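You operate a simulated robot arm through the tools that you are given. There is no shell and no other tool. Be economical: measure what you need, move in short steps, check, and stop when the job is done.

The job below is to be done with a simulated robot arm. You get a single attempt, and the scene is never put back.

JOB
Free the clamp, swing it clear, then burnish and wax the top of the glued block.
Fine: polishing stone, then white pad, all over; both go back; the block with the teal band stays on its ledge.

The check looks at the end state, three seconds after you hand in, the way a careful person would. Anything else that was tipped, shoved, dropped, spilled or broken makes it a failure.

ROBOT AND FRAMES
A 7-joint arm with a two-finger parallel gripper, fixed in place. Base frame: the origin is at the foot of the arm, x ahead of it, y to its left, z up; the work surface is at about z = 79.3. Lengths are in cm, angles in rad, forces in N, time in s.
With the tool pointing down near the work surface it reaches from about 30 to 70 cm from the base axis. Its first joint turns from -1.152 to 1.152 rad. Payload 1.57 kg.
Tool frame: the origin (TCP) lies between the finger pads and is the grasp point; the fingertips stand 3 cm ahead of it; z points along the fingers, y is the line along which they close. The gripper opens to 11 cm. The fingers are 2.4 cm wide and 1.2 cm thick; the gripper's body (4.8 by 11.2 cm) begins 7.8 cm behind the TCP.
Orientation is told as [roll, pitch, yaw] about the base's x, y, z axes, in that order, counted from this pose: with the fingers straight down and closing along the base's y, the tool's x points along the base's -x, its y along +y and its z along -z.

CONTROLS
- The arm moves only by the tool nudge_tool. Its argument "commands" is a list of rows, each a list of 6 numbers: the shift along the tool's x, y, z in units of 20 mm (1.0 is 20 mm), then the turn, a rotation vector about the tool's x, y, z in units of 6 degrees (1.0 is 6 degrees). In form: [[x, y, z, rx, ry, rz], ...]. A call has 1 to 20 rows; each row shifts and turns the commanded pose from where the row before left it, along the tool's axes as they then stand. "grip" is the opening, from 0 (shut) to 1 (fully open), set as the call begins (left out, the last holds). A call with a number of a shift or a turn outside -1 to 1 is refused whole. Rows are played at 5 a second. More than 5 cm and 0.15 rad between two rows, or a gripper value outside its range, and nothing of the call is played. Where a pose cannot be reached the arm comes as near as it can. A force on the tool above 40 N (or 10 N above the force at the start of the call, whichever is more), or a blocked arm, ends the call early, and 0.2 s more pass. The fingers move at their own pace (about 10.8 cm/s each) and stop on an object; they squeeze with about 29 N. The grip force told is the motor's: it shows also when the fingers shut on nothing. Time passes only in rows, and 0.2 s behind the last, so rows that do not move let the fingers close. The reply holds the time, the measured pose of the TCP, the force on the tool along the base axes, the opening and the grip force, in the units named above and with some noise.
- Cameras (640 x 400 px; columns grow to the right, rows downward): "scene" is fixed at [15.62, -39.06, 139.54]; the picture's right is [0.84, -0.55, 0.00], its down [-0.36, -0.55, -0.75] and it looks along [0.41, 0.63, -0.66] (base axes); focal length 266 px, centre (320, 200). "wrist" rides on the gripper at [-3.6, 0, -8] in the tool frame; the picture's right is [0.00, -1.00, 0.00], its down [0.97, 0.00, -0.24] and it looks along [0.24, 0.00, 0.97] (tool axes); focal length 218 px, centre (320, 200).
- grab_frame(camera): a new picture of that camera. The clock stands still meanwhile.
- locate(camera, pixels): for up to 12 pixels [column, row] of the newest picture of that camera ("zoom" is the newest enlarged one), the place [x, y, z] in the base frame of the surface seen there, good to about 0.2 cm. The clock stands still meanwhile.
- close_up(camera, box): a new picture of the part [left, top, right, bottom] of that camera's present view, enlarged. The clock stands still meanwhile.
- sign_off(): hands the job in; it is judged then, once.

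Keep the steps short. Do not move on a guess: measure, check each grasp and each placing, and mend mistakes. In all there are 80 turns and 38 pictures (those below and enlarged ones count). Leave the gripper open and the arm clear of the work at the hand-in unless told otherwise, and finish with a single line.

The tools are called after "Request:" as a command line: name --pt "numbers of a row" for each row, then --argument value for the rest, lists and objects as JSON in quotes. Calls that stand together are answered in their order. nudge_tool: Moves the arm, as the interface text tells. Its arguments: {"type":"object","properties":{"commands":{"type":"array","items":{"type":"array","items":{"type":"number"}}},"grip":{"type":"number"}},"required":["commands"]} The other tools are called the same way: grab_frame (camera) takes a picture; locate (camera, pixels) gives the place of the surface under pixels of a picture; close_up (camera, box) takes an enlarged picture of a part of a camera's view; sign_off () hands the job in.

At the start:

```text
clock: 0.0
ee_pos: [38.52, -8.46, 120.35]
orientation: [0.001, 0.0, 0.001]
wrist_force: [0.4, -0.2, 0.1]
finger_gap: 11.01
gripper_force: 0.1
```

scene: 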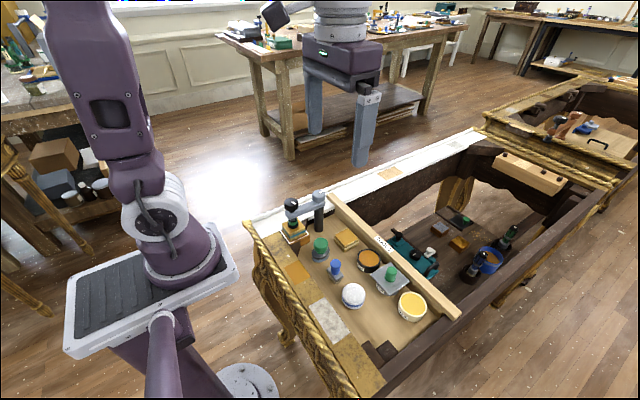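
wrist: 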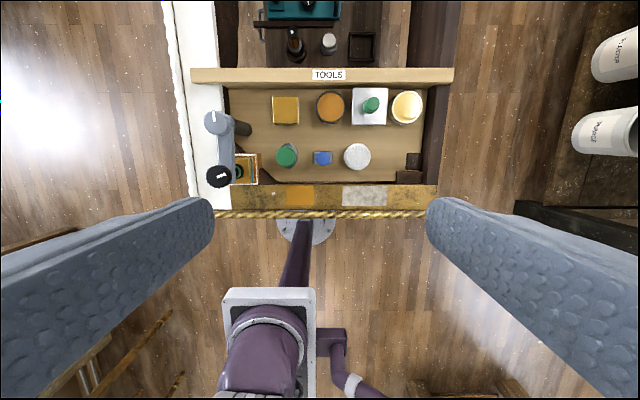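

I see a bench tray with a clamp at the left (scene about 300,210), knobs and pads. I'll enlarge both views to identify things.

Request:
close_up --camera "scene" --box '[240, 170, 480, 370]'

Request:
close_up --camera "wrist" --box '[180, 60, 460, 220]'

```text
2.00 times, centred on (360, 270) of scene
```

zoom: 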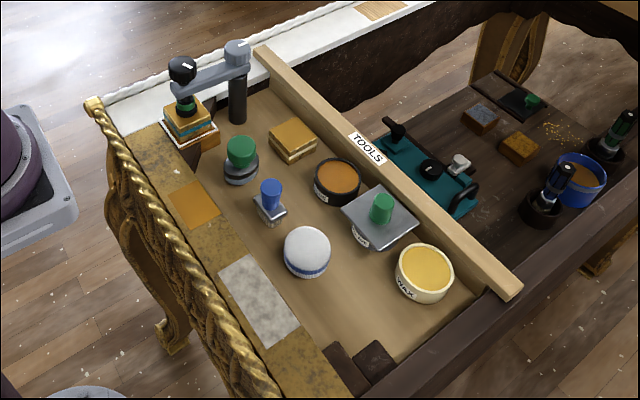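

```text
2.29 times, centred on (320, 140) of wrist
```

zoom: 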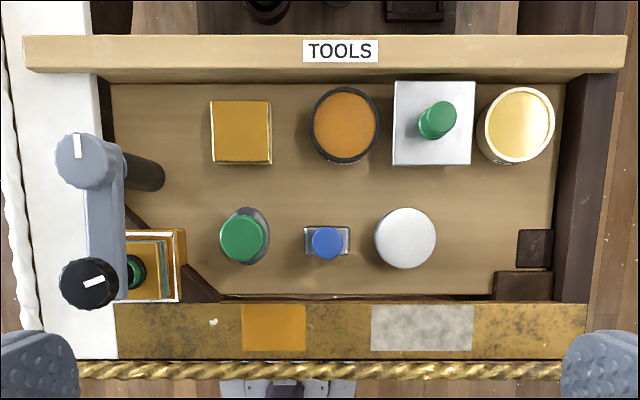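

Now tighter enlargements of the clamp and the small tools.

Request:
close_up --camera "scene" --box '[270, 180, 350, 260]'

Request:
close_up --camera "scene" --box '[300, 225, 460, 325]'

```text
5.00 times, centred on (310, 220) of scene
```

zoom: 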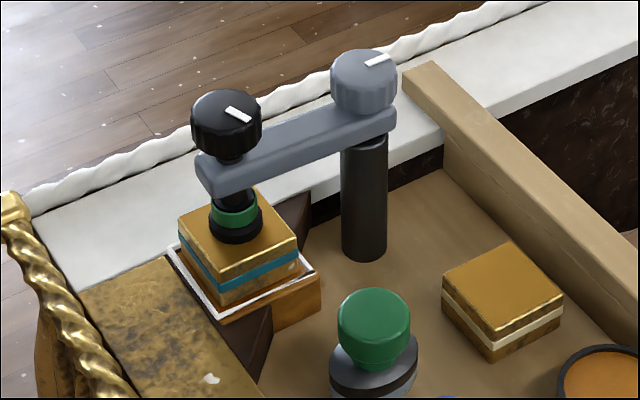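

```text
4.00 times, centred on (380, 275) of scene
```

zoom: 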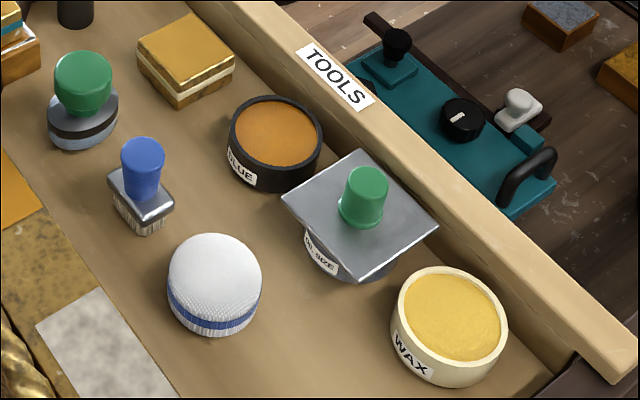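

Identified: green-knobbed round stone (polishing stone), white pad with blue stripe, WAX tin; blocks: teal-banded one under the clamp. Now I measure key points in the wrist view.

Request:
locate --camera "wrist" --pixels '[[218, 176], [215, 120], [221, 150], [245, 130], [250, 176], [256, 183], [287, 154], [357, 156], [406, 105], [285, 109], [300, 197], [362, 197]]'

Request:
locate --camera "zoom" --pixels '[[80, 85], [100, 130], [140, 160], [215, 270], [215, 320], [445, 310], [400, 290], [500, 330], [330, 280], [270, 145], [75, 140], [180, 60]]'

Request:
locate --camera "scene" --pixels '[[298, 201], [316, 194], [305, 209], [310, 241], [296, 231], [307, 233], [300, 240], [294, 240], [315, 230], [301, 246]]'

```text
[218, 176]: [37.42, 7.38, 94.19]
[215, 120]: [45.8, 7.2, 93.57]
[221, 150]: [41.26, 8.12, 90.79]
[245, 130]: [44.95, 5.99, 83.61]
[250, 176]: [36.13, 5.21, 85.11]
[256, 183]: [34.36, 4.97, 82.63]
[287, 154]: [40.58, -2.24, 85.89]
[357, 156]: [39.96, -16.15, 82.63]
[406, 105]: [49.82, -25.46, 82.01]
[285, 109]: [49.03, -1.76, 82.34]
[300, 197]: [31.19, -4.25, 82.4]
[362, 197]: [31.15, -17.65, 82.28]
```

```text
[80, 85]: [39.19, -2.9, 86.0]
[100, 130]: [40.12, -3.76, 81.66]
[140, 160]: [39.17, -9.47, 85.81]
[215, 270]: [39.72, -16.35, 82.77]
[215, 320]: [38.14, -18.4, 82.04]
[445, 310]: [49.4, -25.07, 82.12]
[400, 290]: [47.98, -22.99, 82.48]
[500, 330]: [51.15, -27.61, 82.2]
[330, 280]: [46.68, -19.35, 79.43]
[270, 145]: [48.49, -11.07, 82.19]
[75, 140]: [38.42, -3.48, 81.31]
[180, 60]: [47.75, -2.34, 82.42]
```

```text
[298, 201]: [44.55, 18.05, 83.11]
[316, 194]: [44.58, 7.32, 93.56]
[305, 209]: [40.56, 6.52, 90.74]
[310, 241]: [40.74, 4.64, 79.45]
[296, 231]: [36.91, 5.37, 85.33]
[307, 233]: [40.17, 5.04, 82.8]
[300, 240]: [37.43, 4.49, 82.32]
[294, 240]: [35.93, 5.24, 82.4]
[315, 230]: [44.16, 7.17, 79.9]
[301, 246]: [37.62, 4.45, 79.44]
```

Black knob centre ≈ (37.4, 7.4), top z 94.2; post ≈ (45.7, 7.3); block top z ≈ 85.3. I'll move over the clamp at a safe height (z≈108) for a closer look.

Request:
nudge_tool --pt "0 1 0.7 0 0 0" --pt "0 1 0.7 0 0 0" --pt "0 1 0.7 0 0 0" --pt "0 1 0.7 0 0 0" --pt "0 1 0.7 0 0 0" --pt "0 1 0.7 0 0 0" --pt "0 1 0.7 0 0 0" --pt "0 0.93 0.7 0 0 0" --grip 1

Request:
grab_frame --camera "wrist"

Request:
close_up --camera "wrist" --box '[240, 80, 400, 220]'

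```text
clock: 1.8
ee_pos: [38.49, 7.44, 109.04]
orientation: [0.0, 0.0, 0.0]
wrist_force: [1.1, 1.0, -0.1]
finger_gap: 10.99
gripper_force: 0.0
```

```text
31 pictures are left
```

wrist: 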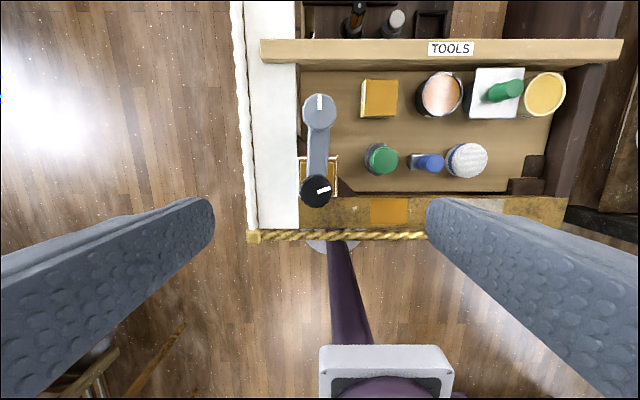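

```text
2.86 times, centred on (320, 150) of wrist
```

zoom: 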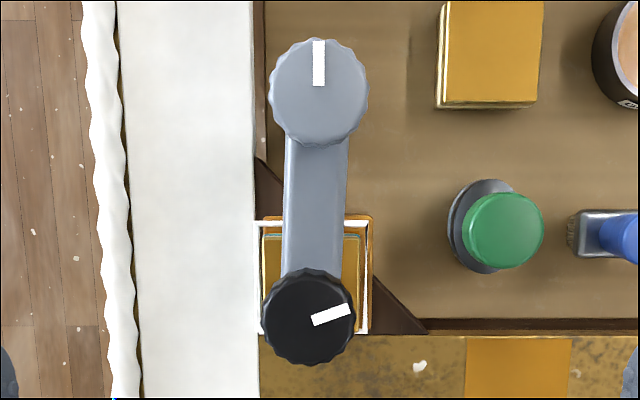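

Both knobs are visible with white marks (grey mark pointing away, black pointing right). Measuring their edges.

Request:
locate --camera "zoom" --pixels '[[318, 110], [274, 92], [363, 92], [318, 45], [300, 300], [268, 316], [350, 318], [308, 355], [315, 200], [290, 200], [343, 200], [352, 260]]'

Request:
locate --camera "wrist" --pixels '[[315, 190], [319, 110], [304, 166], [334, 166], [334, 190], [385, 160], [429, 163], [468, 160], [453, 160], [484, 160], [545, 94]]'

```text
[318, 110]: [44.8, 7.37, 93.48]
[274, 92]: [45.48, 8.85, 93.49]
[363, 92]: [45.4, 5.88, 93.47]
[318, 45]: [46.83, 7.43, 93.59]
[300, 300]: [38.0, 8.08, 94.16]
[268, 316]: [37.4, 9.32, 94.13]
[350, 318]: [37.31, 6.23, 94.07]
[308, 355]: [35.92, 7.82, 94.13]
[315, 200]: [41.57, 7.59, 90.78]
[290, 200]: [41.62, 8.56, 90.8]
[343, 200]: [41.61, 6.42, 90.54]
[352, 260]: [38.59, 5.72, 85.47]
```

```text
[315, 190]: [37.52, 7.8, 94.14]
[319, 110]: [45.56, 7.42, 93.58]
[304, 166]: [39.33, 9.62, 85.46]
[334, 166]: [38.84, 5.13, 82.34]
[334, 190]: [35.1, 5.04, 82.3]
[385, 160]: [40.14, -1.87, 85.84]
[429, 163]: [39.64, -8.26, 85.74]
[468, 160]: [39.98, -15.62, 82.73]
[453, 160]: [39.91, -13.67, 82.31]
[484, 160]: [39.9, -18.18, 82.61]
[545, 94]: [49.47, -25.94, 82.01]
```

Black knob: centre (37.42, 7.75), Ø3.1, z up to 94.15. I'll centre over it, half-open the fingers, pre-turn 48° clockwise and descend so the tips sit at z≈92.2.

Request:
nudge_tool --pt "0.535 0.155 0 0 0 0" --pt "0 0 0.9 0 0 1" --pt "0 0 0.9 0 0 1" --pt "0 0 0.9 0 0 1" --pt "0 0 0.9 0 0 1" --pt "0 0 0.9 0 0 1" --pt "0 0 0.9 0 0 1" --pt "0 0 0.8 0 0 1" --pt "0 0 0.7 0 0 1" --grip 0.5

Request:
close_up --camera "scene" --box '[260, 160, 360, 260]'

```text
clock: 3.8
ee_pos: [37.34, 7.7, 95.26]
orientation: [-0.001, -0.001, -0.84]
wrist_force: [-0.5, -0.4, 0.2]
finger_gap: 5.52
gripper_force: 0.0
```

```text
4.00 times, centred on (310, 210) of scene
```

zoom: 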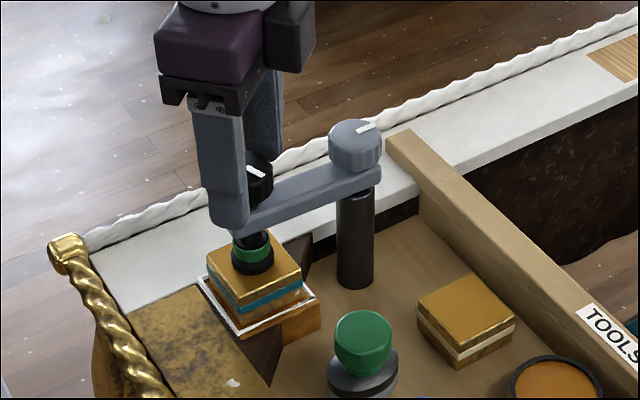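

The fingers straddle the black knob. Close on it and try a small counter-clockwise turn first.

Request:
nudge_tool --pt "0 0 0 0 0 0" --pt "0 0 0 0 0 0" --pt "0 0 0 0 0 0" --pt "0 0 0 0 0 -0.5" --pt "0 0 0 0 0 -0.5" --pt "0 0 0 0 0 -0.5" --pt "0 0 0 0 0 -0.5" --grip 0

```text
clock: 5.4
ee_pos: [37.26, 7.82, 95.19]
orientation: [0.0, -0.001, -0.624]
wrist_force: [0.9, 1.5, -1.8]
finger_gap: 3.46
gripper_force: 41.9
```

The knob is held (3.46 cm) and turns. Continue counter-clockwise to about −48°... past centre.

Request:
nudge_tool --pt "0 0 0 0 0 -1" --pt "0 0 0 0 0 -1" --pt "0 0 0 0 0 -1" --pt "0 0 0 0 0 -1" --pt "0 0 0 0 0 -1" --pt "0 0 0 0 0 -1" --pt "0 0 0 0 0 -1" --pt "0 0 0 0 0 -1" --pt "0 0 0 0 0 -1" --pt "0 0 0 0 0 -1" --pt "0 0 0 0 0 -1" --pt "0 0 0 0 0 -1" --pt "0 0 0 0 0 -1" --pt "0 0 0 0 0 -1"

Request:
close_up --camera "scene" --box '[260, 160, 360, 260]'

```text
clock: 8.0
ee_pos: [37.22, 8.02, 95.32]
orientation: [0.001, -0.002, 0.628]
wrist_force: [-7.3, 9.0, 13.4]
finger_gap: 3.45
gripper_force: 41.6
stopped in row 13: the force on the tool passed its limit (the readings are from after the stop); the commanded pose is now the measured one
```

```text
4.00 times, centred on (310, 210) of scene
```

zoom: 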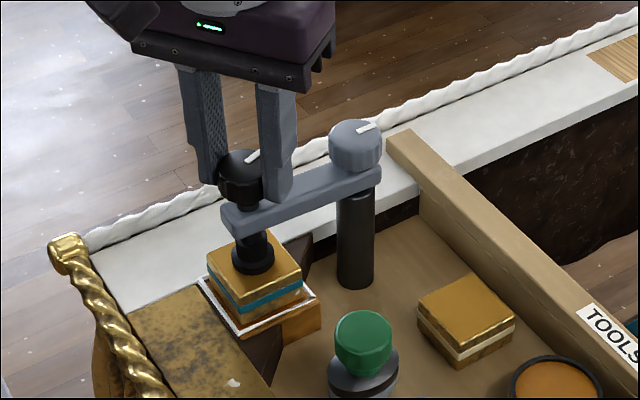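

Turn stopped by force (13 N upward, the knob seems to be rising); the green ring at the foot vanished. I release and take a look at knob height.

Request:
nudge_tool --pt "0 0 0 0 0 0" --pt "0 0 0 0 0 0" --pt "0 0 -1 0 0 0" --pt "0 0 -1 0 0 0" --pt "0 0 -1 0 0 0" --pt "0 0 -1 0 0 0" --grip 0.5

Request:
close_up --camera "scene" --box '[260, 160, 360, 260]'

```text
clock: 9.4
ee_pos: [37.33, 7.86, 103.3]
orientation: [0.002, 0.001, 0.628]
wrist_force: [0.4, -0.4, 1.4]
finger_gap: 5.48
gripper_force: 0.0
```

```text
4.00 times, centred on (310, 210) of scene
```

zoom: 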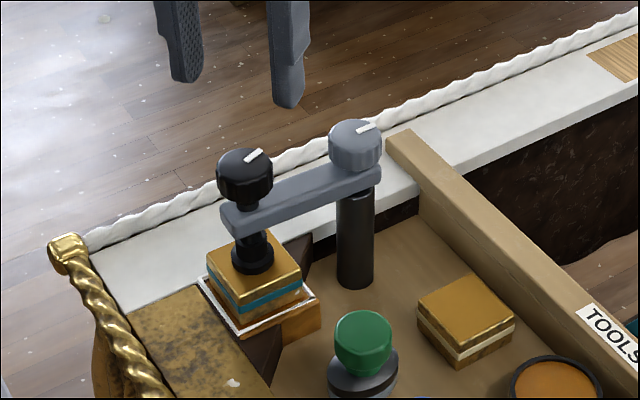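

Locating the knob top and the foot now.

Request:
locate --camera "zoom" --pixels '[[235, 165], [225, 158], [250, 178], [252, 270], [252, 240], [262, 252], [240, 250], [250, 285], [355, 145], [235, 215]]'

Request:
close_up --camera "scene" --box '[300, 205, 330, 235]'

```text
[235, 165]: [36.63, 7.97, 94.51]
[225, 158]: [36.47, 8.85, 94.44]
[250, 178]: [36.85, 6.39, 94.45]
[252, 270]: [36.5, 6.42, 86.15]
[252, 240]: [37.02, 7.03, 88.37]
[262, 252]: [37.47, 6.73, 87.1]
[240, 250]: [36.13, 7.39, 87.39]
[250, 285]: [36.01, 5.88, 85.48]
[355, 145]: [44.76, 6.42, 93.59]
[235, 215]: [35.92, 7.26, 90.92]
```

```text
13.33 times, centred on (315, 220) of scene
```

zoom: 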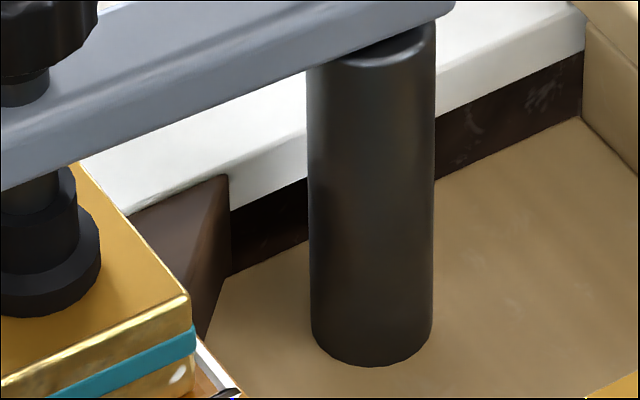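

Knob rose 94.15→94.48, so counter-clockwise loosens, ~0.33 cm per quarter turn. I'll regrip and turn another quarter, following the rise.

Request:
nudge_tool --pt "0 0 0 0 0 1" --pt "0 0 0 0 0 1" --pt "0 0 0 0 0 1" --pt "0 0 0 0 0 1" --pt "0 0 0 0 0 1" --pt "0 0 0 0 0 1" --pt "0 0 0.5 0 0 1" --pt "0 0 0.5 0 0 1" --pt "0 0 0.5 0 0 1" --pt "0 0 0.5 0 0 1" --pt "0 0 0.5 0 0 1" --pt "0 0 0.5 0 0 1" --pt "0 0 0.5 0 0 1" --pt "0 0 0.4 0 0 1"

Request:
nudge_tool --pt "0 0 0 0 0 0" --pt "0 0 0 0 0 0" --pt "0 0 0 0 0 0" --pt "0 0 -0.012 0 0 -1" --pt "0 0 -0.012 0 0 -1" --pt "0 0 -0.012 0 0 -1" --pt "0 0 -0.012 0 0 -1" --pt "0 0 -0.012 0 0 -1" --pt "0 0 -0.012 0 0 -1" --pt "0 0 -0.012 0 0 -1" --pt "0 0 -0.012 0 0 -1" --grip 0

```text
clock: 12.4
ee_pos: [37.29, 7.87, 95.48]
orientation: [0.0, 0.0, -0.841]
wrist_force: [0.7, 0.3, -0.7]
finger_gap: 5.51
gripper_force: 0.0
```

```text
clock: 14.8
ee_pos: [37.3, 7.88, 95.67]
orientation: [0.0, 0.0, -0.002]
wrist_force: [-8.9, 8.5, -7.8]
finger_gap: 3.46
gripper_force: 42.3
```

No stop yet, modest side forces. Continue another 8 rows.

Request:
nudge_tool --pt "0 0 -0.012 0 0 -1" --pt "0 0 -0.012 0 0 -1" --pt "0 0 -0.012 0 0 -1" --pt "0 0 -0.012 0 0 -1" --pt "0 0 -0.012 0 0 -1" --pt "0 0 -0.012 0 0 -1" --pt "0 0 -0.012 0 0 -1" --pt "0 0 -0.012 0 0 -1"

Request:
nudge_tool --pt "0 0 0 0 0 0" --pt "0 0 0 0 0 0" --pt "0 0 -1 0 0 0" --pt "0 0 -1 0 0 0" --pt "0 0 -1 0 0 0" --pt "0 0 -1 0 0 0" --grip 0.5

Request:
close_up --camera "scene" --box '[260, 160, 360, 260]'

```text
clock: 16.6
ee_pos: [37.35, 7.94, 95.81]
orientation: [-0.001, 0.0, 0.837]
wrist_force: [-16.9, 17.8, -4.5]
finger_gap: 3.47
gripper_force: 41.8
```

```text
clock: 18.0
ee_pos: [37.33, 7.78, 103.81]
orientation: [0.002, 0.0, 0.835]
wrist_force: [0.0, 0.7, 0.1]
finger_gap: 5.52
gripper_force: 0.2
```

```text
4.00 times, centred on (310, 210) of scene
```

zoom: 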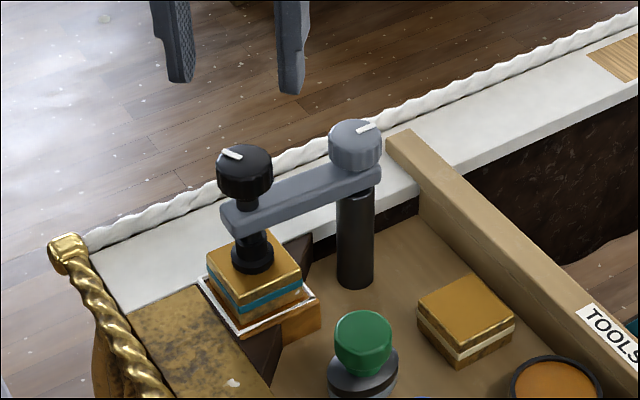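

Knob is up again; check whether the foot has left the block top.

Request:
locate --camera "zoom" --pixels '[[240, 165], [252, 265], [252, 240], [235, 258], [268, 262], [252, 274], [275, 260], [230, 268]]'

Request:
close_up --camera "scene" --box '[306, 210, 340, 245]'

```text
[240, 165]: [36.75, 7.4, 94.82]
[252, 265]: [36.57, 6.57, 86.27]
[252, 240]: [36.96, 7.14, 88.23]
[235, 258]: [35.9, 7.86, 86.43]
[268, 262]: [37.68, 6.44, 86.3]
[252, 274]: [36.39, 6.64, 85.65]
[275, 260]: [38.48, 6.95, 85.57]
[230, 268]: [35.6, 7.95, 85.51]
```

```text
11.43 times, centred on (323, 228) of scene
```

zoom: 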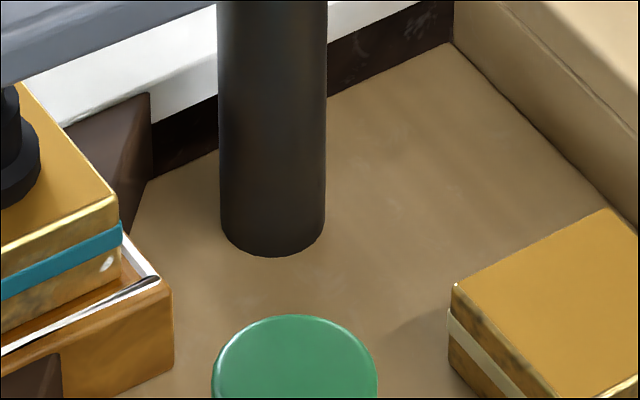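

Foot bottom ≈ block top still (85.6). More turns: pre-turn to +72°, regrip, turn 144°.

Request:
nudge_tool --pt "0 0 0 0 0 1" --pt "0 0 0 0 0 1" --pt "0 0 0 0 0 1" --pt "0 0 0 0 0 1" --pt "0 0 0 0 0 1" --pt "0 0 0 0 0 1" --pt "0 0 0 0 0 1" --pt "0 0 0 0 0 1" --pt "0 0 0 0 0 1" --pt "0 0 0 0 0 1" --pt "0 0 0 0 0 1" --pt "0 0 0 0 0 1" --pt "0 0 0.5 0 0 1" --pt "0 0 0.5 0 0 1" --pt "0 0 0.5 0 0 1" --pt "0 0 0.5 0 0 1" --pt "0 0 0.5 0 0 1" --pt "0 0 0.5 0 0 1" --pt "0 0 0.5 0 0 1" --pt "0 0 0.45 0 0 1"

Request:
nudge_tool --pt "0 0 0 0 0 0" --pt "0 0 0 0 0 0" --pt "0 0 0 0 0 0" --pt "0 0 -0.012 0 0 -1" --pt "0 0 -0.012 0 0 -1" --pt "0 0 -0.012 0 0 -1" --pt "0 0 -0.012 0 0 -1" --pt "0 0 -0.012 0 0 -1" --pt "0 0 -0.012 0 0 -1" --pt "0 0 -0.012 0 0 -1" --pt "0 0 -0.012 0 0 -1" --pt "0 0 -0.012 0 0 -1" --pt "0 0 -0.012 0 0 -1" --pt "0 0 -0.012 0 0 -1" --pt "0 0 -0.012 0 0 -1" --grip 0

Request:
nudge_tool --pt "0 0 -0.012 0 0 -1" --pt "0 0 -0.012 0 0 -1" --pt "0 0 -0.012 0 0 -1" --pt "0 0 -0.012 0 0 -1" --pt "0 0 -0.012 0 0 -1" --pt "0 0 -0.012 0 0 -1" --pt "0 0 -0.012 0 0 -1" --pt "0 0 -0.012 0 0 -1" --pt "0 0 -0.012 0 0 -1" --pt "0 0 -0.012 0 0 -1" --pt "0 0 -0.012 0 0 -1" --pt "0 0 -0.012 0 0 -1"

```text
clock: 22.2
ee_pos: [37.27, 7.78, 95.75]
orientation: [0.0, 0.001, -1.258]
wrist_force: [-0.5, -0.4, 0.4]
finger_gap: 5.52
gripper_force: 0.2
```

```text
clock: 25.4
ee_pos: [37.35, 7.87, 96.05]
orientation: [0.0, 0.001, -0.001]
wrist_force: [2.9, 7.0, -1.2]
finger_gap: 3.46
gripper_force: 42.3
```

```text
clock: 28.0
ee_pos: [37.22, 7.87, 96.35]
orientation: [0.003, 0.002, 1.258]
wrist_force: [-17.0, 12.1, -4.8]
finger_gap: 3.42
gripper_force: 41.7
```

Release, lift, and view the foot.

Request:
nudge_tool --pt "0 0 0 0 0 0" --pt "0 0 0 0 0 0" --pt "0 0 -1 0 0 0" --pt "0 0 -1 0 0 0" --pt "0 0 -1 0 0 0" --pt "0 0 -1 0 0 0" --grip 0.5

Request:
close_up --camera "scene" --box '[280, 180, 340, 260]'

```text
clock: 29.4
ee_pos: [37.3, 7.88, 104.31]
orientation: [0.002, 0.001, 1.254]
wrist_force: [-1.0, -0.5, 0.5]
finger_gap: 5.47
gripper_force: 0.1
```

```text
5.00 times, centred on (310, 220) of scene
```

zoom: 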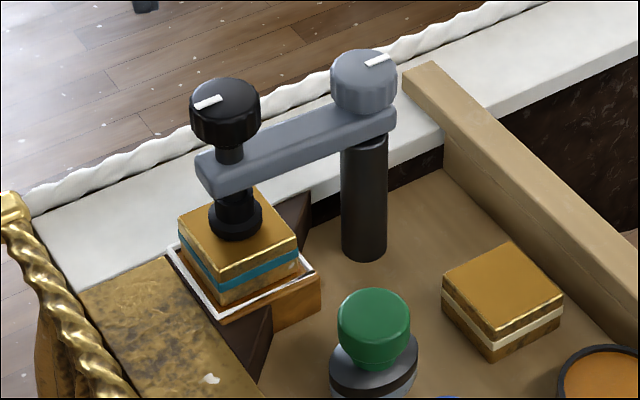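

Request:
locate --camera "zoom" --pixels '[[222, 88], [235, 230], [235, 238], [235, 222], [220, 228], [236, 200], [200, 225], [280, 225]]'

```text
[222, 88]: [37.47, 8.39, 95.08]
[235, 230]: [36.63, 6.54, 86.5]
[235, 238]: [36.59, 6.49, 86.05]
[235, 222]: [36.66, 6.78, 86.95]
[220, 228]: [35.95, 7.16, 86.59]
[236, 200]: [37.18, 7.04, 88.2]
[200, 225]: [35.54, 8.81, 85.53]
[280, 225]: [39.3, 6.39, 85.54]
```

Foot bottom is now ≈86.05 vs block top 85.5: clear. Next: grip the arm bar between the knobs (x≈41.4, y≈7.55) and swing it toward +y. First align and go to it.

Request:
nudge_tool --pt "0 0 0 0 0 1" --pt "0 0 0 0 0 1" --pt "0 0 0 0 0 1" --pt "0 0 0 0 0 1" --pt "0 0 0 0 0 1" --pt "0 0 0 0 0 1" --pt "0 0 0 0 0 1" --pt "0 0 0 0 0 1" --pt "0 0 0 0 0 1" --pt "0 0 0 0 0 1" --pt "0 0 0 0 0 1" --pt "0 0 0 0 0 1" --pt "0 0 0 0 0 0.5" --pt "-0.7 -0.05 0.5 0 0 0" --pt "-0.7 -0.05 0.5 0 0 0" --pt "-0.65 -0.05 0.5 0 0 0" --pt "0 0 0.5 0 0 0" --pt "0 0 0.5 0 0 0" --pt "0 0 0.5 0 0 0" --grip 0.45

```text
clock: 33.4
ee_pos: [41.32, 7.43, 98.33]
orientation: [0.0, -0.001, -0.054]
wrist_force: [0.0, 0.2, -0.4]
finger_gap: 4.97
gripper_force: 0.0
```

Descend to TCP 92.1 (tips 89.1 beside the bar) and close.

Request:
nudge_tool --pt "0 0 0.8 0 0 0" --pt "0 0 0.8 0 0 0" --pt "0 0 0.8 0 0 0" --pt "0 0.06 0.7 0 0 0"

Request:
nudge_tool --pt "0 0 0 0 0 0" --pt "0 0 0 0 0 0" --pt "0 0 0 0 0 0" --grip 0

Request:
nudge_tool --pt "-0.0 0.1 0 0 0 0.5" --pt "-0.005 0.1 0 0 0 0.5" --pt "-0.005 0.1 0 0 0 0.5" --pt "-0.005 0.1 0 0 0 0.5"

```text
clock: 34.4
ee_pos: [41.35, 7.51, 92.18]
orientation: [0.001, -0.001, -0.055]
wrist_force: [-0.3, 0.8, -0.4]
finger_gap: 4.97
gripper_force: 0.0
```

```text
clock: 35.2
ee_pos: [41.4, 7.71, 92.22]
orientation: [0.002, -0.001, -0.051]
wrist_force: [-3.0, 33.7, -17.0]
finger_gap: 2.54
gripper_force: 36.5
```

```text
clock: 36.2
ee_pos: [41.53, 8.36, 92.19]
orientation: [0.0, 0.004, -0.262]
wrist_force: [-9.7, 30.6, -14.6]
finger_gap: 2.7
gripper_force: 37.8
```

The fingers hold the bar and it seems to move; force shows I'm gripping off-centre. Check picture.

Request:
close_up --camera "scene" --box '[270, 160, 370, 260]'

```text
4.00 times, centred on (320, 210) of scene
```

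zoom: 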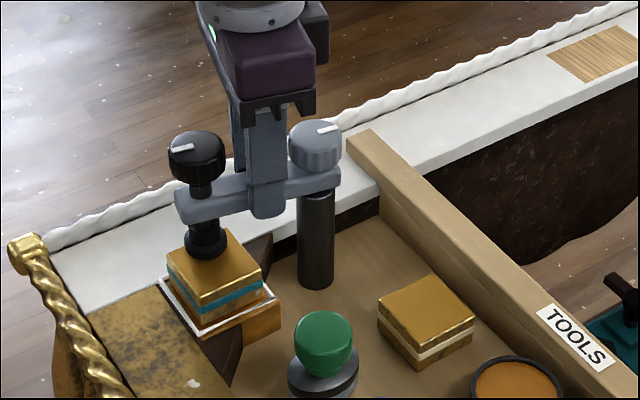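

The bar swings left with me. Continue the arc to ~90°.

Request:
nudge_tool --pt "-0.01 0.25 0 0 0 1" --pt "-0.01 0.23 0 0 0 1" --pt "-0.01 0.21 0 0 0 1" --pt "-0.01 0.21 0 0 0 1" --pt "-0.01 0.21 0 0 0 1" --pt "-0.01 0.21 0 0 0 1"

Request:
nudge_tool --pt "-0.01 0.21 0 0 0 1" --pt "-0.01 0.21 0 0 0 1" --pt "-0.01 0.21 0 0 0 1" --pt "-0.01 0.21 0 0 0 1" --pt "-0.01 0.21 0 0 0 1" --pt "-0.01 0.21 0 0 0 1"

Request:
close_up --camera "scene" --box '[270, 160, 370, 260]'

```text
clock: 37.6
ee_pos: [42.87, 10.56, 92.25]
orientation: [0.002, 0.002, -0.892]
wrist_force: [-2.0, 28.3, -6.4]
finger_gap: 2.56
gripper_force: 37.2
```

```text
clock: 39.0
ee_pos: [45.25, 11.47, 92.2]
orientation: [-0.001, 0.002, -1.523]
wrist_force: [3.1, 26.7, 0.1]
finger_gap: 2.61
gripper_force: 36.9
```

```text
4.00 times, centred on (320, 210) of scene
```

zoom: 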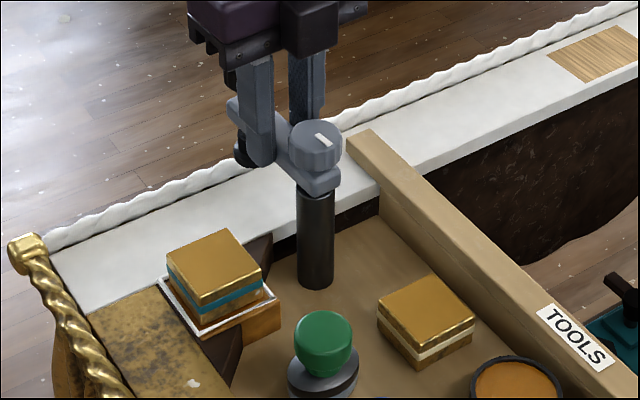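

Swung clear to ~90°. Release and lift, then go toward the polishing stone at about (40, −2.6), watching from the wrist.

Request:
nudge_tool --pt "0 0 0 0 0 0" --pt "0 0 0 0 0 0" --pt "0 0 -1 0 0 0" --pt "0 0 -1 0 0 0" --pt "0 0 -1 0 0 0" --pt "0 0 -1 0 0 0" --pt "0 0 -1 0 0 0" --grip 0.45

Request:
nudge_tool --pt "0 0 0 0 0 -1" --pt "0 0 0 0 0 -1" --pt "0 0 0 0 0 -1" --pt "0 0 0 0 0 -1" --pt "0 0 0 0 0 -1" --pt "0 0 0 0 0 -1" --pt "0 0 0 0 0 -1" --pt "0 0 0 0 0 -1" --pt "0 0 0 0 0 -1" --pt "0 0 0 0 0 -1" --pt "0 0 0 0 0 -1" --pt "0 0 0 0 0 -1" --pt "0 0 0 0 0 -1" --pt "0 0 0 0 0 -1" --pt "0 0 0 0 0 -0.54" --grip 0.6

Request:
nudge_tool --pt "0.5 -0.9 0 0 0 0" --pt "0.5 -0.9 0 0 0 0" --pt "0.5 -0.9 0 0 0 0" --pt "0.5 -0.9 0 0 0 0" --pt "0.5 -0.9 0 0 0 0" --pt "0 -0.9 0 0 0 0" --pt "0 -0.9 0 0 0 0" --pt "0 -0.7 0 0 0 0"

Request:
grab_frame --camera "wrist"

```text
clock: 40.6
ee_pos: [45.14, 11.2, 102.25]
orientation: [-0.001, 0.001, -1.521]
wrist_force: [1.0, -0.2, 0.4]
finger_gap: 4.93
gripper_force: 0.1
```

```text
clock: 43.8
ee_pos: [45.15, 11.25, 102.22]
orientation: [0.001, 0.0, 0.004]
wrist_force: [0.8, -0.1, -0.8]
finger_gap: 6.6
gripper_force: 0.1
```

```text
clock: 45.6
ee_pos: [40.28, -2.72, 102.21]
orientation: [0.001, 0.0, 0.004]
wrist_force: [0.6, 0.5, 0.3]
finger_gap: 6.61
gripper_force: 0.1
```

```text
20 pictures are left
```

wrist: 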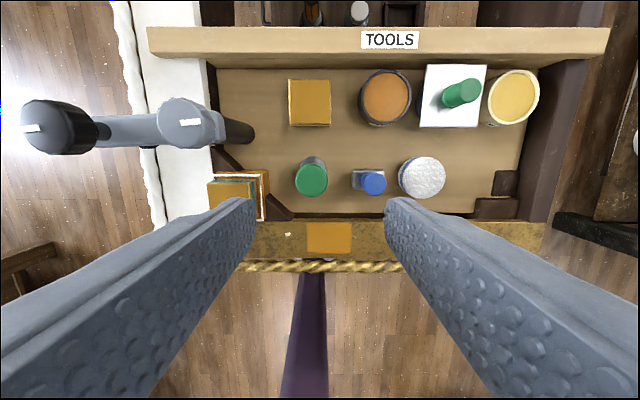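

Clear view. Measure the green knob, stone base, block corners, pad and wax tin.

Request:
locate --camera "wrist" --pixels '[[311, 180], [297, 180], [325, 180], [311, 166], [311, 193], [400, 178], [445, 178], [422, 159], [422, 196], [512, 97], [490, 97], [312, 160]]'

Request:
close_up --camera "wrist" --box '[190, 140, 350, 240]'

```text
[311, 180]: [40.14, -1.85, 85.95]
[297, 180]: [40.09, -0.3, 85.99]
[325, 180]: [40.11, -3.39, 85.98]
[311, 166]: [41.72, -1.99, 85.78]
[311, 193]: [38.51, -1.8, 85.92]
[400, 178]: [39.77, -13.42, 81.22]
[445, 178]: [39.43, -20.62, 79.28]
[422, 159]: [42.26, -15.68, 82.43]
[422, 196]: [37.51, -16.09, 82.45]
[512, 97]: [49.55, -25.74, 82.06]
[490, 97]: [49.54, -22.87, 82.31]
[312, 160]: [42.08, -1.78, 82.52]
```

```text
4.00 times, centred on (270, 190) of wrist
```

zoom: 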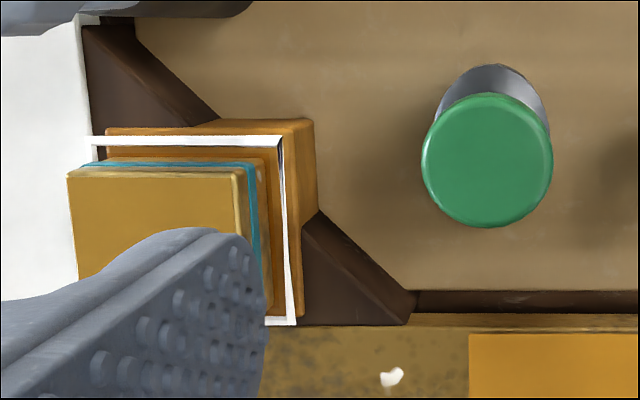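

Request:
locate --camera "zoom" --pixels '[[72, 180], [230, 182], [150, 180], [90, 230], [85, 265], [230, 215], [285, 140], [95, 140], [285, 300], [545, 130], [440, 120], [495, 70]]'

Request:
locate --camera "scene" --pixels '[[300, 240]]'

```text
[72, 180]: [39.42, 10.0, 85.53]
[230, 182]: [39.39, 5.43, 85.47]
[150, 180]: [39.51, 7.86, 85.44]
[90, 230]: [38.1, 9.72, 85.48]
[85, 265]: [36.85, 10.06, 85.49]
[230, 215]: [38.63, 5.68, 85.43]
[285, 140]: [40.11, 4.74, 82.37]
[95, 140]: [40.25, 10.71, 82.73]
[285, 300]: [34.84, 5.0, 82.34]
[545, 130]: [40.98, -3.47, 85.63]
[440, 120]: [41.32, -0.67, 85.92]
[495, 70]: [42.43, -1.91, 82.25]
```

```text
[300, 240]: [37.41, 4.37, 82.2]
```

Stone knob: centre (40.1, −1.87), top 85.95, base below 82.5. Descend to TCP z 86.1 with fingers 6.6 cm apart and grip.

Request:
nudge_tool --pt "0.09 0.425 0 0 0 0" --pt "0 0 1 0 0 0" --pt "0 0 1 0 0 0" --pt "0 0 1 0 0 0" --pt "0 0 1 0 0 0" --pt "0 0 1 0 0 0" --pt "0 0 1 0 0 0" --pt "0 0 1 0 0 0" --pt "0 0 1 0 0 0"

Request:
nudge_tool --pt "0 0 0 0 0 0" --pt "0 0 0 0 0 0" --pt "0 0 0 0 0 0" --grip 0

```text
clock: 47.6
ee_pos: [40.0, -1.89, 86.23]
orientation: [0.0, 0.001, 0.002]
wrist_force: [-0.3, 0.0, -0.2]
finger_gap: 6.59
gripper_force: 0.1
```

```text
clock: 48.4
ee_pos: [40.19, -1.75, 86.25]
orientation: [-0.002, 0.0, 0.001]
wrist_force: [-0.7, 0.3, 0.1]
finger_gap: 3.68
gripper_force: 29.0
```

Held firmly. Lift and move over the block, hovering at TCP z≈94 (stone bottom ≈87).

Request:
nudge_tool --pt "0 0 -1 0 0 0" --pt "0 0 -1 0 0 0" --pt "0 0 -1 0 0 0" --pt "0 0 -1 0 0 0" --pt "0 0 -1 0 0 0" --pt "0.29 0.95 0 0 0 0" --pt "0.29 0.95 0 0 0 0" --pt "0.29 0.95 0 0 0 0" --pt "0.29 0.95 0 0 0 0" --pt "0.29 0.95 0 0 0 0" --pt "0 0 0.5 0 0 0" --pt "0 0 0.5 0 0 0"

Request:
close_up --camera "scene" --box '[260, 170, 360, 270]'

```text
clock: 51.0
ee_pos: [37.04, 7.67, 94.11]
orientation: [0.0, -0.001, 0.003]
wrist_force: [0.2, -0.3, -0.9]
finger_gap: 0.01
gripper_force: 21.7
```

```text
4.00 times, centred on (310, 220) of scene
```

zoom: 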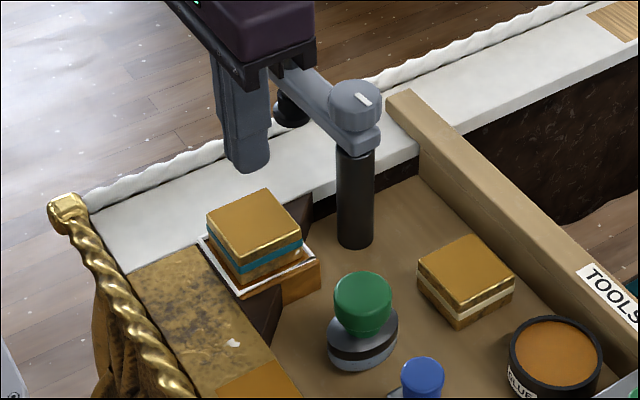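

The grip slipped on lifting (gap 0); the stone still stands in place. I enlarge it to see the knob's shape.

Request:
close_up --camera "scene" --box '[335, 230, 367, 268]'

```text
10.53 times, centred on (351, 249) of scene
```

zoom: 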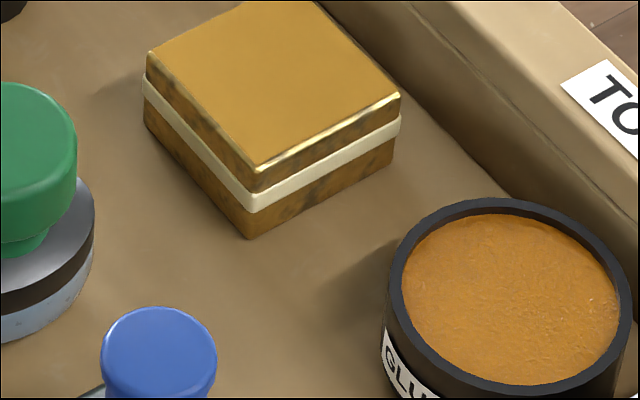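

I aimed beside it. Measure its cap edges from this view, plus a correctly aimed one.

Request:
close_up --camera "scene" --box '[305, 230, 337, 266]'

```text
11.11 times, centred on (321, 248) of scene
```

zoom: 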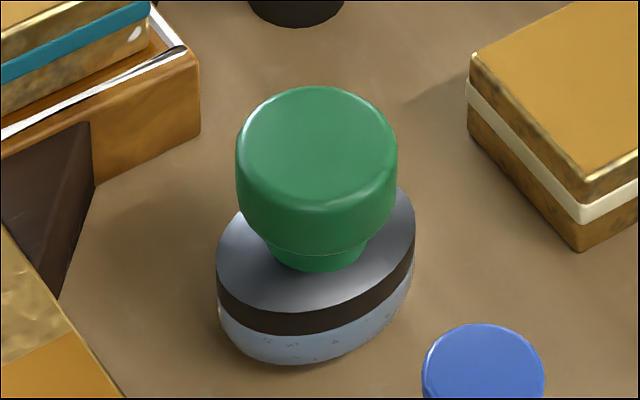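

Request:
locate --camera "zoom" --pixels '[[316, 130], [240, 175], [392, 170], [316, 208], [316, 240], [316, 262], [230, 270], [405, 230], [300, 300], [290, 345], [225, 320], [405, 290]]'

```text
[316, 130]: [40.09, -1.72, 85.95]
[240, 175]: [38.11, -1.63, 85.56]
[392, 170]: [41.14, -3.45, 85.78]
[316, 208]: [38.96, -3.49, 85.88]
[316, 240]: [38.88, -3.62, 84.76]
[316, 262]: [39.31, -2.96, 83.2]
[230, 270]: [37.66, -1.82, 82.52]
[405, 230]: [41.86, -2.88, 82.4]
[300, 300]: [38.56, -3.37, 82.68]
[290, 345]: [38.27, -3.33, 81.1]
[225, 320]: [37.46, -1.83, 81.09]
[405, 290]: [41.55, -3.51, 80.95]
```

Cap is Ø≈3.7, z 84–86, on a thin neck; base top 82.6. My grip was high; I'll regrip 0.5 cm deeper and lift slowly.

Request:
nudge_tool --pt "0 0 -1 0 0 0" --pt "-0.3 -0.95 0 0 0 0" --pt "-0.31 -0.95 0 0 0 0" --pt "-0.31 -0.95 0 0 0 0" --pt "-0.31 -0.95 0 0 0 0" --pt "-0.31 -0.95 0 0 0 0" --pt "0 0 1 0 0 0" --pt "0 0 1 0 0 0" --pt "0 0 1 0 0 0" --pt "0 0 1 0 0 0" --pt "0 0 0.8 0 0 0" --pt "0 0 0.4 0 0 0" --grip 0.6

Request:
nudge_tool --pt "0 0 0 0 0 0" --pt "0 0 0 0 0 0" --pt "0 0 0 0 0 0" --pt "0 0 0 0 0 0" --pt "0 0 0 0 0 0" --grip 0

Request:
nudge_tool --pt "0 0 -0.1 0 0 0" --pt "0 0 -0.1 0 0 0" --pt "0 0 -0.1 0 0 0" --pt "0 0 -0.1 0 0 0" --pt "0 0 -0.1 0 0 0"

```text
clock: 53.6
ee_pos: [40.16, -1.87, 85.76]
orientation: [-0.001, 0.0, 0.003]
wrist_force: [-0.1, -0.7, 0.8]
finger_gap: 6.6
gripper_force: 0.0
```

```text
clock: 54.8
ee_pos: [40.29, -1.77, 85.76]
orientation: [-0.002, -0.001, 0.002]
wrist_force: [0.2, -0.2, 0.1]
finger_gap: 3.67
gripper_force: 28.4
```

```text
clock: 56.0
ee_pos: [40.26, -1.88, 86.85]
orientation: [0.0, 0.003, 0.002]
wrist_force: [-0.7, -0.5, -0.9]
finger_gap: 3.69
gripper_force: 28.5
```

Still held after 1 cm. Continue lifting gently.

Request:
nudge_tool --pt "0 0 -0.2 0 0 0" --pt "0 0 -0.3 0 0 0" --pt "0 0 -0.4 0 0 0" --pt "0 0 -0.5 0 0 0" --pt "0 0 -0.5 0 0 0" --pt "0 0 -0.5 0 0 0" --pt "0 0 -0.5 0 0 0" --pt "0 0 -0.5 0 0 0" --pt "0 0 -0.5 0 0 0" --pt "0 0 -0.3 0 0 0" --pt "0 0 -0.1 0 0 0"

Request:
close_up --camera "scene" --box '[260, 170, 380, 270]'

```text
clock: 58.4
ee_pos: [40.2, -1.87, 95.45]
orientation: [0.0, 0.001, 0.001]
wrist_force: [0.3, -0.5, -0.9]
finger_gap: 3.65
gripper_force: 29.2
```

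```text
4.00 times, centred on (320, 220) of scene
```

zoom: 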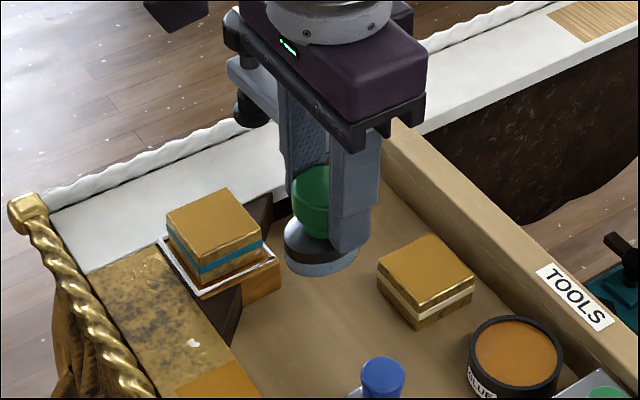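

Held. Locate the block's top corners in this view.

Request:
locate --camera "zoom" --pixels '[[171, 213], [227, 190], [261, 237], [203, 262], [215, 225], [320, 265], [180, 235], [160, 238], [279, 262]]'

```text
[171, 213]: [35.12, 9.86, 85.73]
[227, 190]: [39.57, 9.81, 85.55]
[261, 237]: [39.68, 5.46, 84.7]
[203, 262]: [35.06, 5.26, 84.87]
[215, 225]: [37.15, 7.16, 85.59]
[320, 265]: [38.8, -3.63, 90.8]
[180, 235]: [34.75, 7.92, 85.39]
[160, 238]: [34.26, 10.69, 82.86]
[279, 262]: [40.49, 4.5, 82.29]
```

Block top: x 34.9–39.6, y 5.3–10.1, z 85.5, centre (37.25, 7.7). Move over it gently and stop about 0.4 cm above contact (TCP 92.4).

Request:
nudge_tool --pt "0.1 0.3 0 0 0 0" --pt "0.15 0.45 0 0 0 0" --pt "0.17 0.5 0 0 0 0" --pt "0.17 0.55 0 0 0 0" --pt "0.17 0.55 0 0 0 0" --pt "0.17 0.55 0 0 0 0" --pt "0.17 0.55 0 0 0 0" --pt "0.17 0.5 0 0 0 0" --pt "0.1 0.435 0 0 0 0" --pt "0.1 0.4 0 0 0 0" --pt "0 0 0.3 0 0 0" --pt "0 0 0.4 0 0 0" --pt "0 0 0.4 0 0 0" --pt "0 0 0.3 0 0 0" --pt "0 0 0.12 0 0 0"

Request:
nudge_tool --pt "0 0 0.1 0 0 0" --pt "0 0 0.05 0 0 0" --pt "0 0 0.05 0 0 0" --pt "0 0 0 0 0 0"

```text
clock: 61.6
ee_pos: [37.26, 7.8, 92.34]
orientation: [0.0, 0.0, 0.003]
wrist_force: [-0.3, -0.6, -0.3]
finger_gap: 3.67
gripper_force: 28.7
```

```text
clock: 62.6
ee_pos: [37.39, 7.71, 92.04]
orientation: [0.0, 0.0, 0.001]
wrist_force: [-0.4, -0.7, 4.1]
finger_gap: 3.68
gripper_force: 28.8
```

Contact at 4 N. Begin rubbing: to one corner, then lines along x.

Request:
nudge_tool --pt "-0.35 -0.375 0 0 0 0" --pt "-0.35 -0.375 0 0 0 0" --pt "0.35 0 0 0 0 0" --pt "0.35 0 0 0 0 0" --pt "0.35 0 0 0 0 0" --pt "0.35 0 0 0 0 0" --pt "0 0.375 0 0 0 0"

```text
clock: 64.2
ee_pos: [35.79, 6.92, 91.88]
orientation: [-0.001, 0.001, 0.001]
wrist_force: [0.0, -2.2, 5.1]
finger_gap: 3.66
gripper_force: 29.1
```

Contact kept (5 N). Continue the serpentine over the rest.

Request:
nudge_tool --pt "-0.35 0 0 0 0 0" --pt "-0.35 0 0 0 0 0" --pt "-0.35 0 0 0 0 0" --pt "-0.35 0 0 0 0 0" --pt "0 0.375 0 0 0 0" --pt "0.35 0 0 0 0 0" --pt "0.35 0 0 0 0 0" --pt "0.35 0 0 0 0 0" --pt "0.35 0 0 0 0 0" --pt "0 0.375 0 0 0 0" --pt "-0.35 0 0 0 0 0" --pt "-0.35 0 0 0 0 0" --pt "-0.35 0 0 0 0 0" --pt "-0.35 0 0 0 0 0" --pt "0 0.375 0 0 0 0" --pt "0.35 0 0 0 0 0" --pt "0.35 0 0 0 0 0" --pt "0.35 0 0 0 0 0" --pt "0.35 0 0 0 0 0"

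Request:
nudge_tool --pt "0 -0.375 0 0 0 0" --pt "0 -0.375 0 0 0 0" --pt "0 -0.375 0 0 0 0" --pt "0 -0.375 0 0 0 0" --pt "-0.35 0 0 0 0 0" --pt "0 0.375 0 0 0 0" --pt "0 0.375 0 0 0 0" --pt "0 0.375 0 0 0 0" --pt "0 0.375 0 0 0 0" --pt "-0.35 0 0 0 0 0" --pt "0 -0.375 0 0 0 0" --pt "0 -0.375 0 0 0 0" --pt "0 -0.375 0 0 0 0" --pt "0 -0.375 0 0 0 0" --pt "-0.35 0 0 0 0 0" --pt "0 0.375 0 0 0 0" --pt "0 0.375 0 0 0 0" --pt "0 0.375 0 0 0 0" --pt "0 0.375 0 0 0 0"

Request:
close_up --camera "scene" --box '[260, 170, 360, 270]'

```text
clock: 68.2
ee_pos: [35.86, 9.29, 91.84]
orientation: [0.0, -0.001, 0.001]
wrist_force: [0.4, -0.2, -1.0]
finger_gap: 3.67
gripper_force: 29.5
```

```text
clock: 72.2
ee_pos: [37.96, 9.25, 91.97]
orientation: [0.0, 0.0, 0.002]
wrist_force: [0.6, 0.2, -0.6]
finger_gap: 3.68
gripper_force: 29.0
```

```text
4.00 times, centred on (310, 220) of scene
```

zoom: 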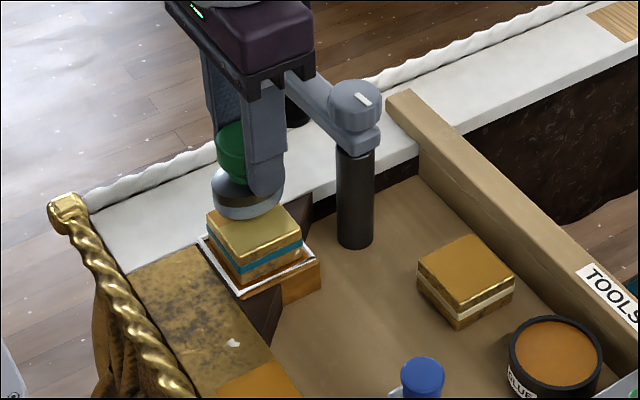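

Force fell to ~0 at the far side; press slightly and redo the +y half.

Request:
nudge_tool --pt "0 0 0.03 0 0 0" --pt "0 0 0.03 0 0 0" --pt "0 0 0 0 0 0"

```text
clock: 73.0
ee_pos: [38.09, 9.36, 91.76]
orientation: [0.001, -0.001, 0.002]
wrist_force: [-1.4, -0.2, 9.9]
finger_gap: 3.69
gripper_force: 29.0
```

Request:
nudge_tool --pt "-0.3 0 -0.01 0 0 0" --pt "0.35 0 0 0 0 0" --pt "0.35 0 0 0 0 0" --pt "0.35 0 0 0 0 0" --pt "0.35 0 0 0 0 0" --pt "0 -0.3 0 0 0 0" --pt "-0.35 0 0 0 0 0" --pt "-0.35 0 0 0 0 0" --pt "-0.35 0 0 0 0 0" --pt "-0.35 0 0 0 0 0" --pt "0 -0.4 0 0 0 0" --pt "0.35 0 0 0 0 0" --pt "0.35 0 0 0 0 0" --pt "0.35 0 0 0 0 0" --pt "0.35 0 0 0 0 0"

Request:
nudge_tool --pt "0 -0.4 0 0 0 0" --pt "-0.35 0 0 0 0 0" --pt "-0.35 0 0 0 0 0" --pt "-0.35 0 0 0 0 0" --pt "-0.35 0 0 0 0 0" --pt "0 -0.4 0 0 0 0" --pt "0.35 0 0 0 0 0" --pt "0.35 0 0 0 0 0" --pt "0.35 0 0 0 0 0" --pt "0.35 0 0 0 0 0"

```text
clock: 76.2
ee_pos: [35.73, 7.79, 91.83]
orientation: [-0.001, 0.0, 0.002]
wrist_force: [0.5, 0.4, 0.5]
finger_gap: 3.69
gripper_force: 28.9
```

```text
clock: 78.4
ee_pos: [35.82, 6.34, 91.82]
orientation: [0.0, 0.0, 0.004]
wrist_force: [0.2, 0.0, -0.8]
finger_gap: 3.71
gripper_force: 29.0
```

Lift gently and carry the stone back over its home, then inspect the block top.

Request:
nudge_tool --pt "0 0 -0.2 0 0 0" --pt "0 0 -0.4 0 0 0" --pt "0 0 -0.5 0 0 0" --pt "0 0 -0.5 0 0 0" --pt "-0.15 -0.4 -0.2 0 0 0" --pt "-0.3 -0.5 0 0 0 0" --pt "-0.3 -0.5 0 0 0 0" --pt "-0.3 -0.5 0 0 0 0" --pt "-0.3 -0.5 0 0 0 0" --pt "-0.3 -0.5 0 0 0 0" --pt "-0.3 -0.5 0 0 0 0" --pt "-0.24 -0.4 0 0 0 0" --pt "0 -0.25 0 0 0 0"

Request:
close_up --camera "scene" --box '[276, 200, 346, 270]'

```text
clock: 81.2
ee_pos: [40.12, -1.79, 95.46]
orientation: [0.0, 0.0, 0.002]
wrist_force: [-0.5, -0.9, -0.4]
finger_gap: 3.65
gripper_force: 28.9
```

```text
5.71 times, centred on (311, 235) of scene
```

zoom: 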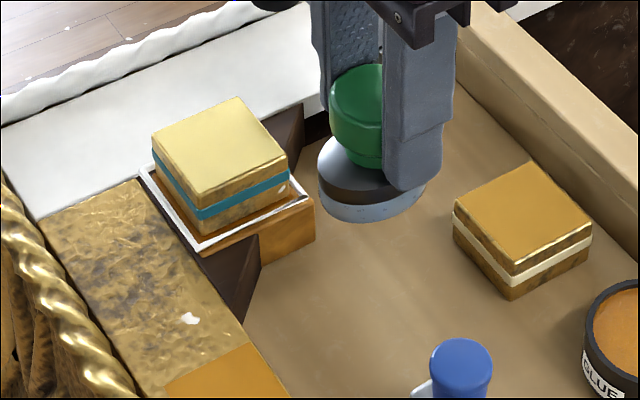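

The top is evenly pale — burnished all over. Now set the stone down at home.

Request:
nudge_tool --pt "-0.03 0 0.4 0 0 0" --pt "0 0 0.6 0 0 0" --pt "0 0 0.7 0 0 0" --pt "0 0 0.7 0 0 0" --pt "0 0 0.7 0 0 0" --pt "0 0 0.7 0 0 0" --pt "0 0 0.5 0 0 0" --pt "0 0 0.3 0 0 0" --pt "0 0 0.1 0 0 0"

Request:
nudge_tool --pt "0 0 0.05 0 0 0" --pt "0 0 0.03 0 0 0" --pt "0 0 0 0 0 0"

```text
clock: 83.2
ee_pos: [40.14, -1.83, 86.07]
orientation: [0.001, -0.001, 0.001]
wrist_force: [0.5, 0.7, -0.6]
finger_gap: 3.68
gripper_force: 28.9
```

```text
clock: 84.0
ee_pos: [40.26, -1.76, 85.79]
orientation: [0.001, -0.001, 0.002]
wrist_force: [0.1, 0.4, -0.9]
finger_gap: 3.69
gripper_force: 28.7
```

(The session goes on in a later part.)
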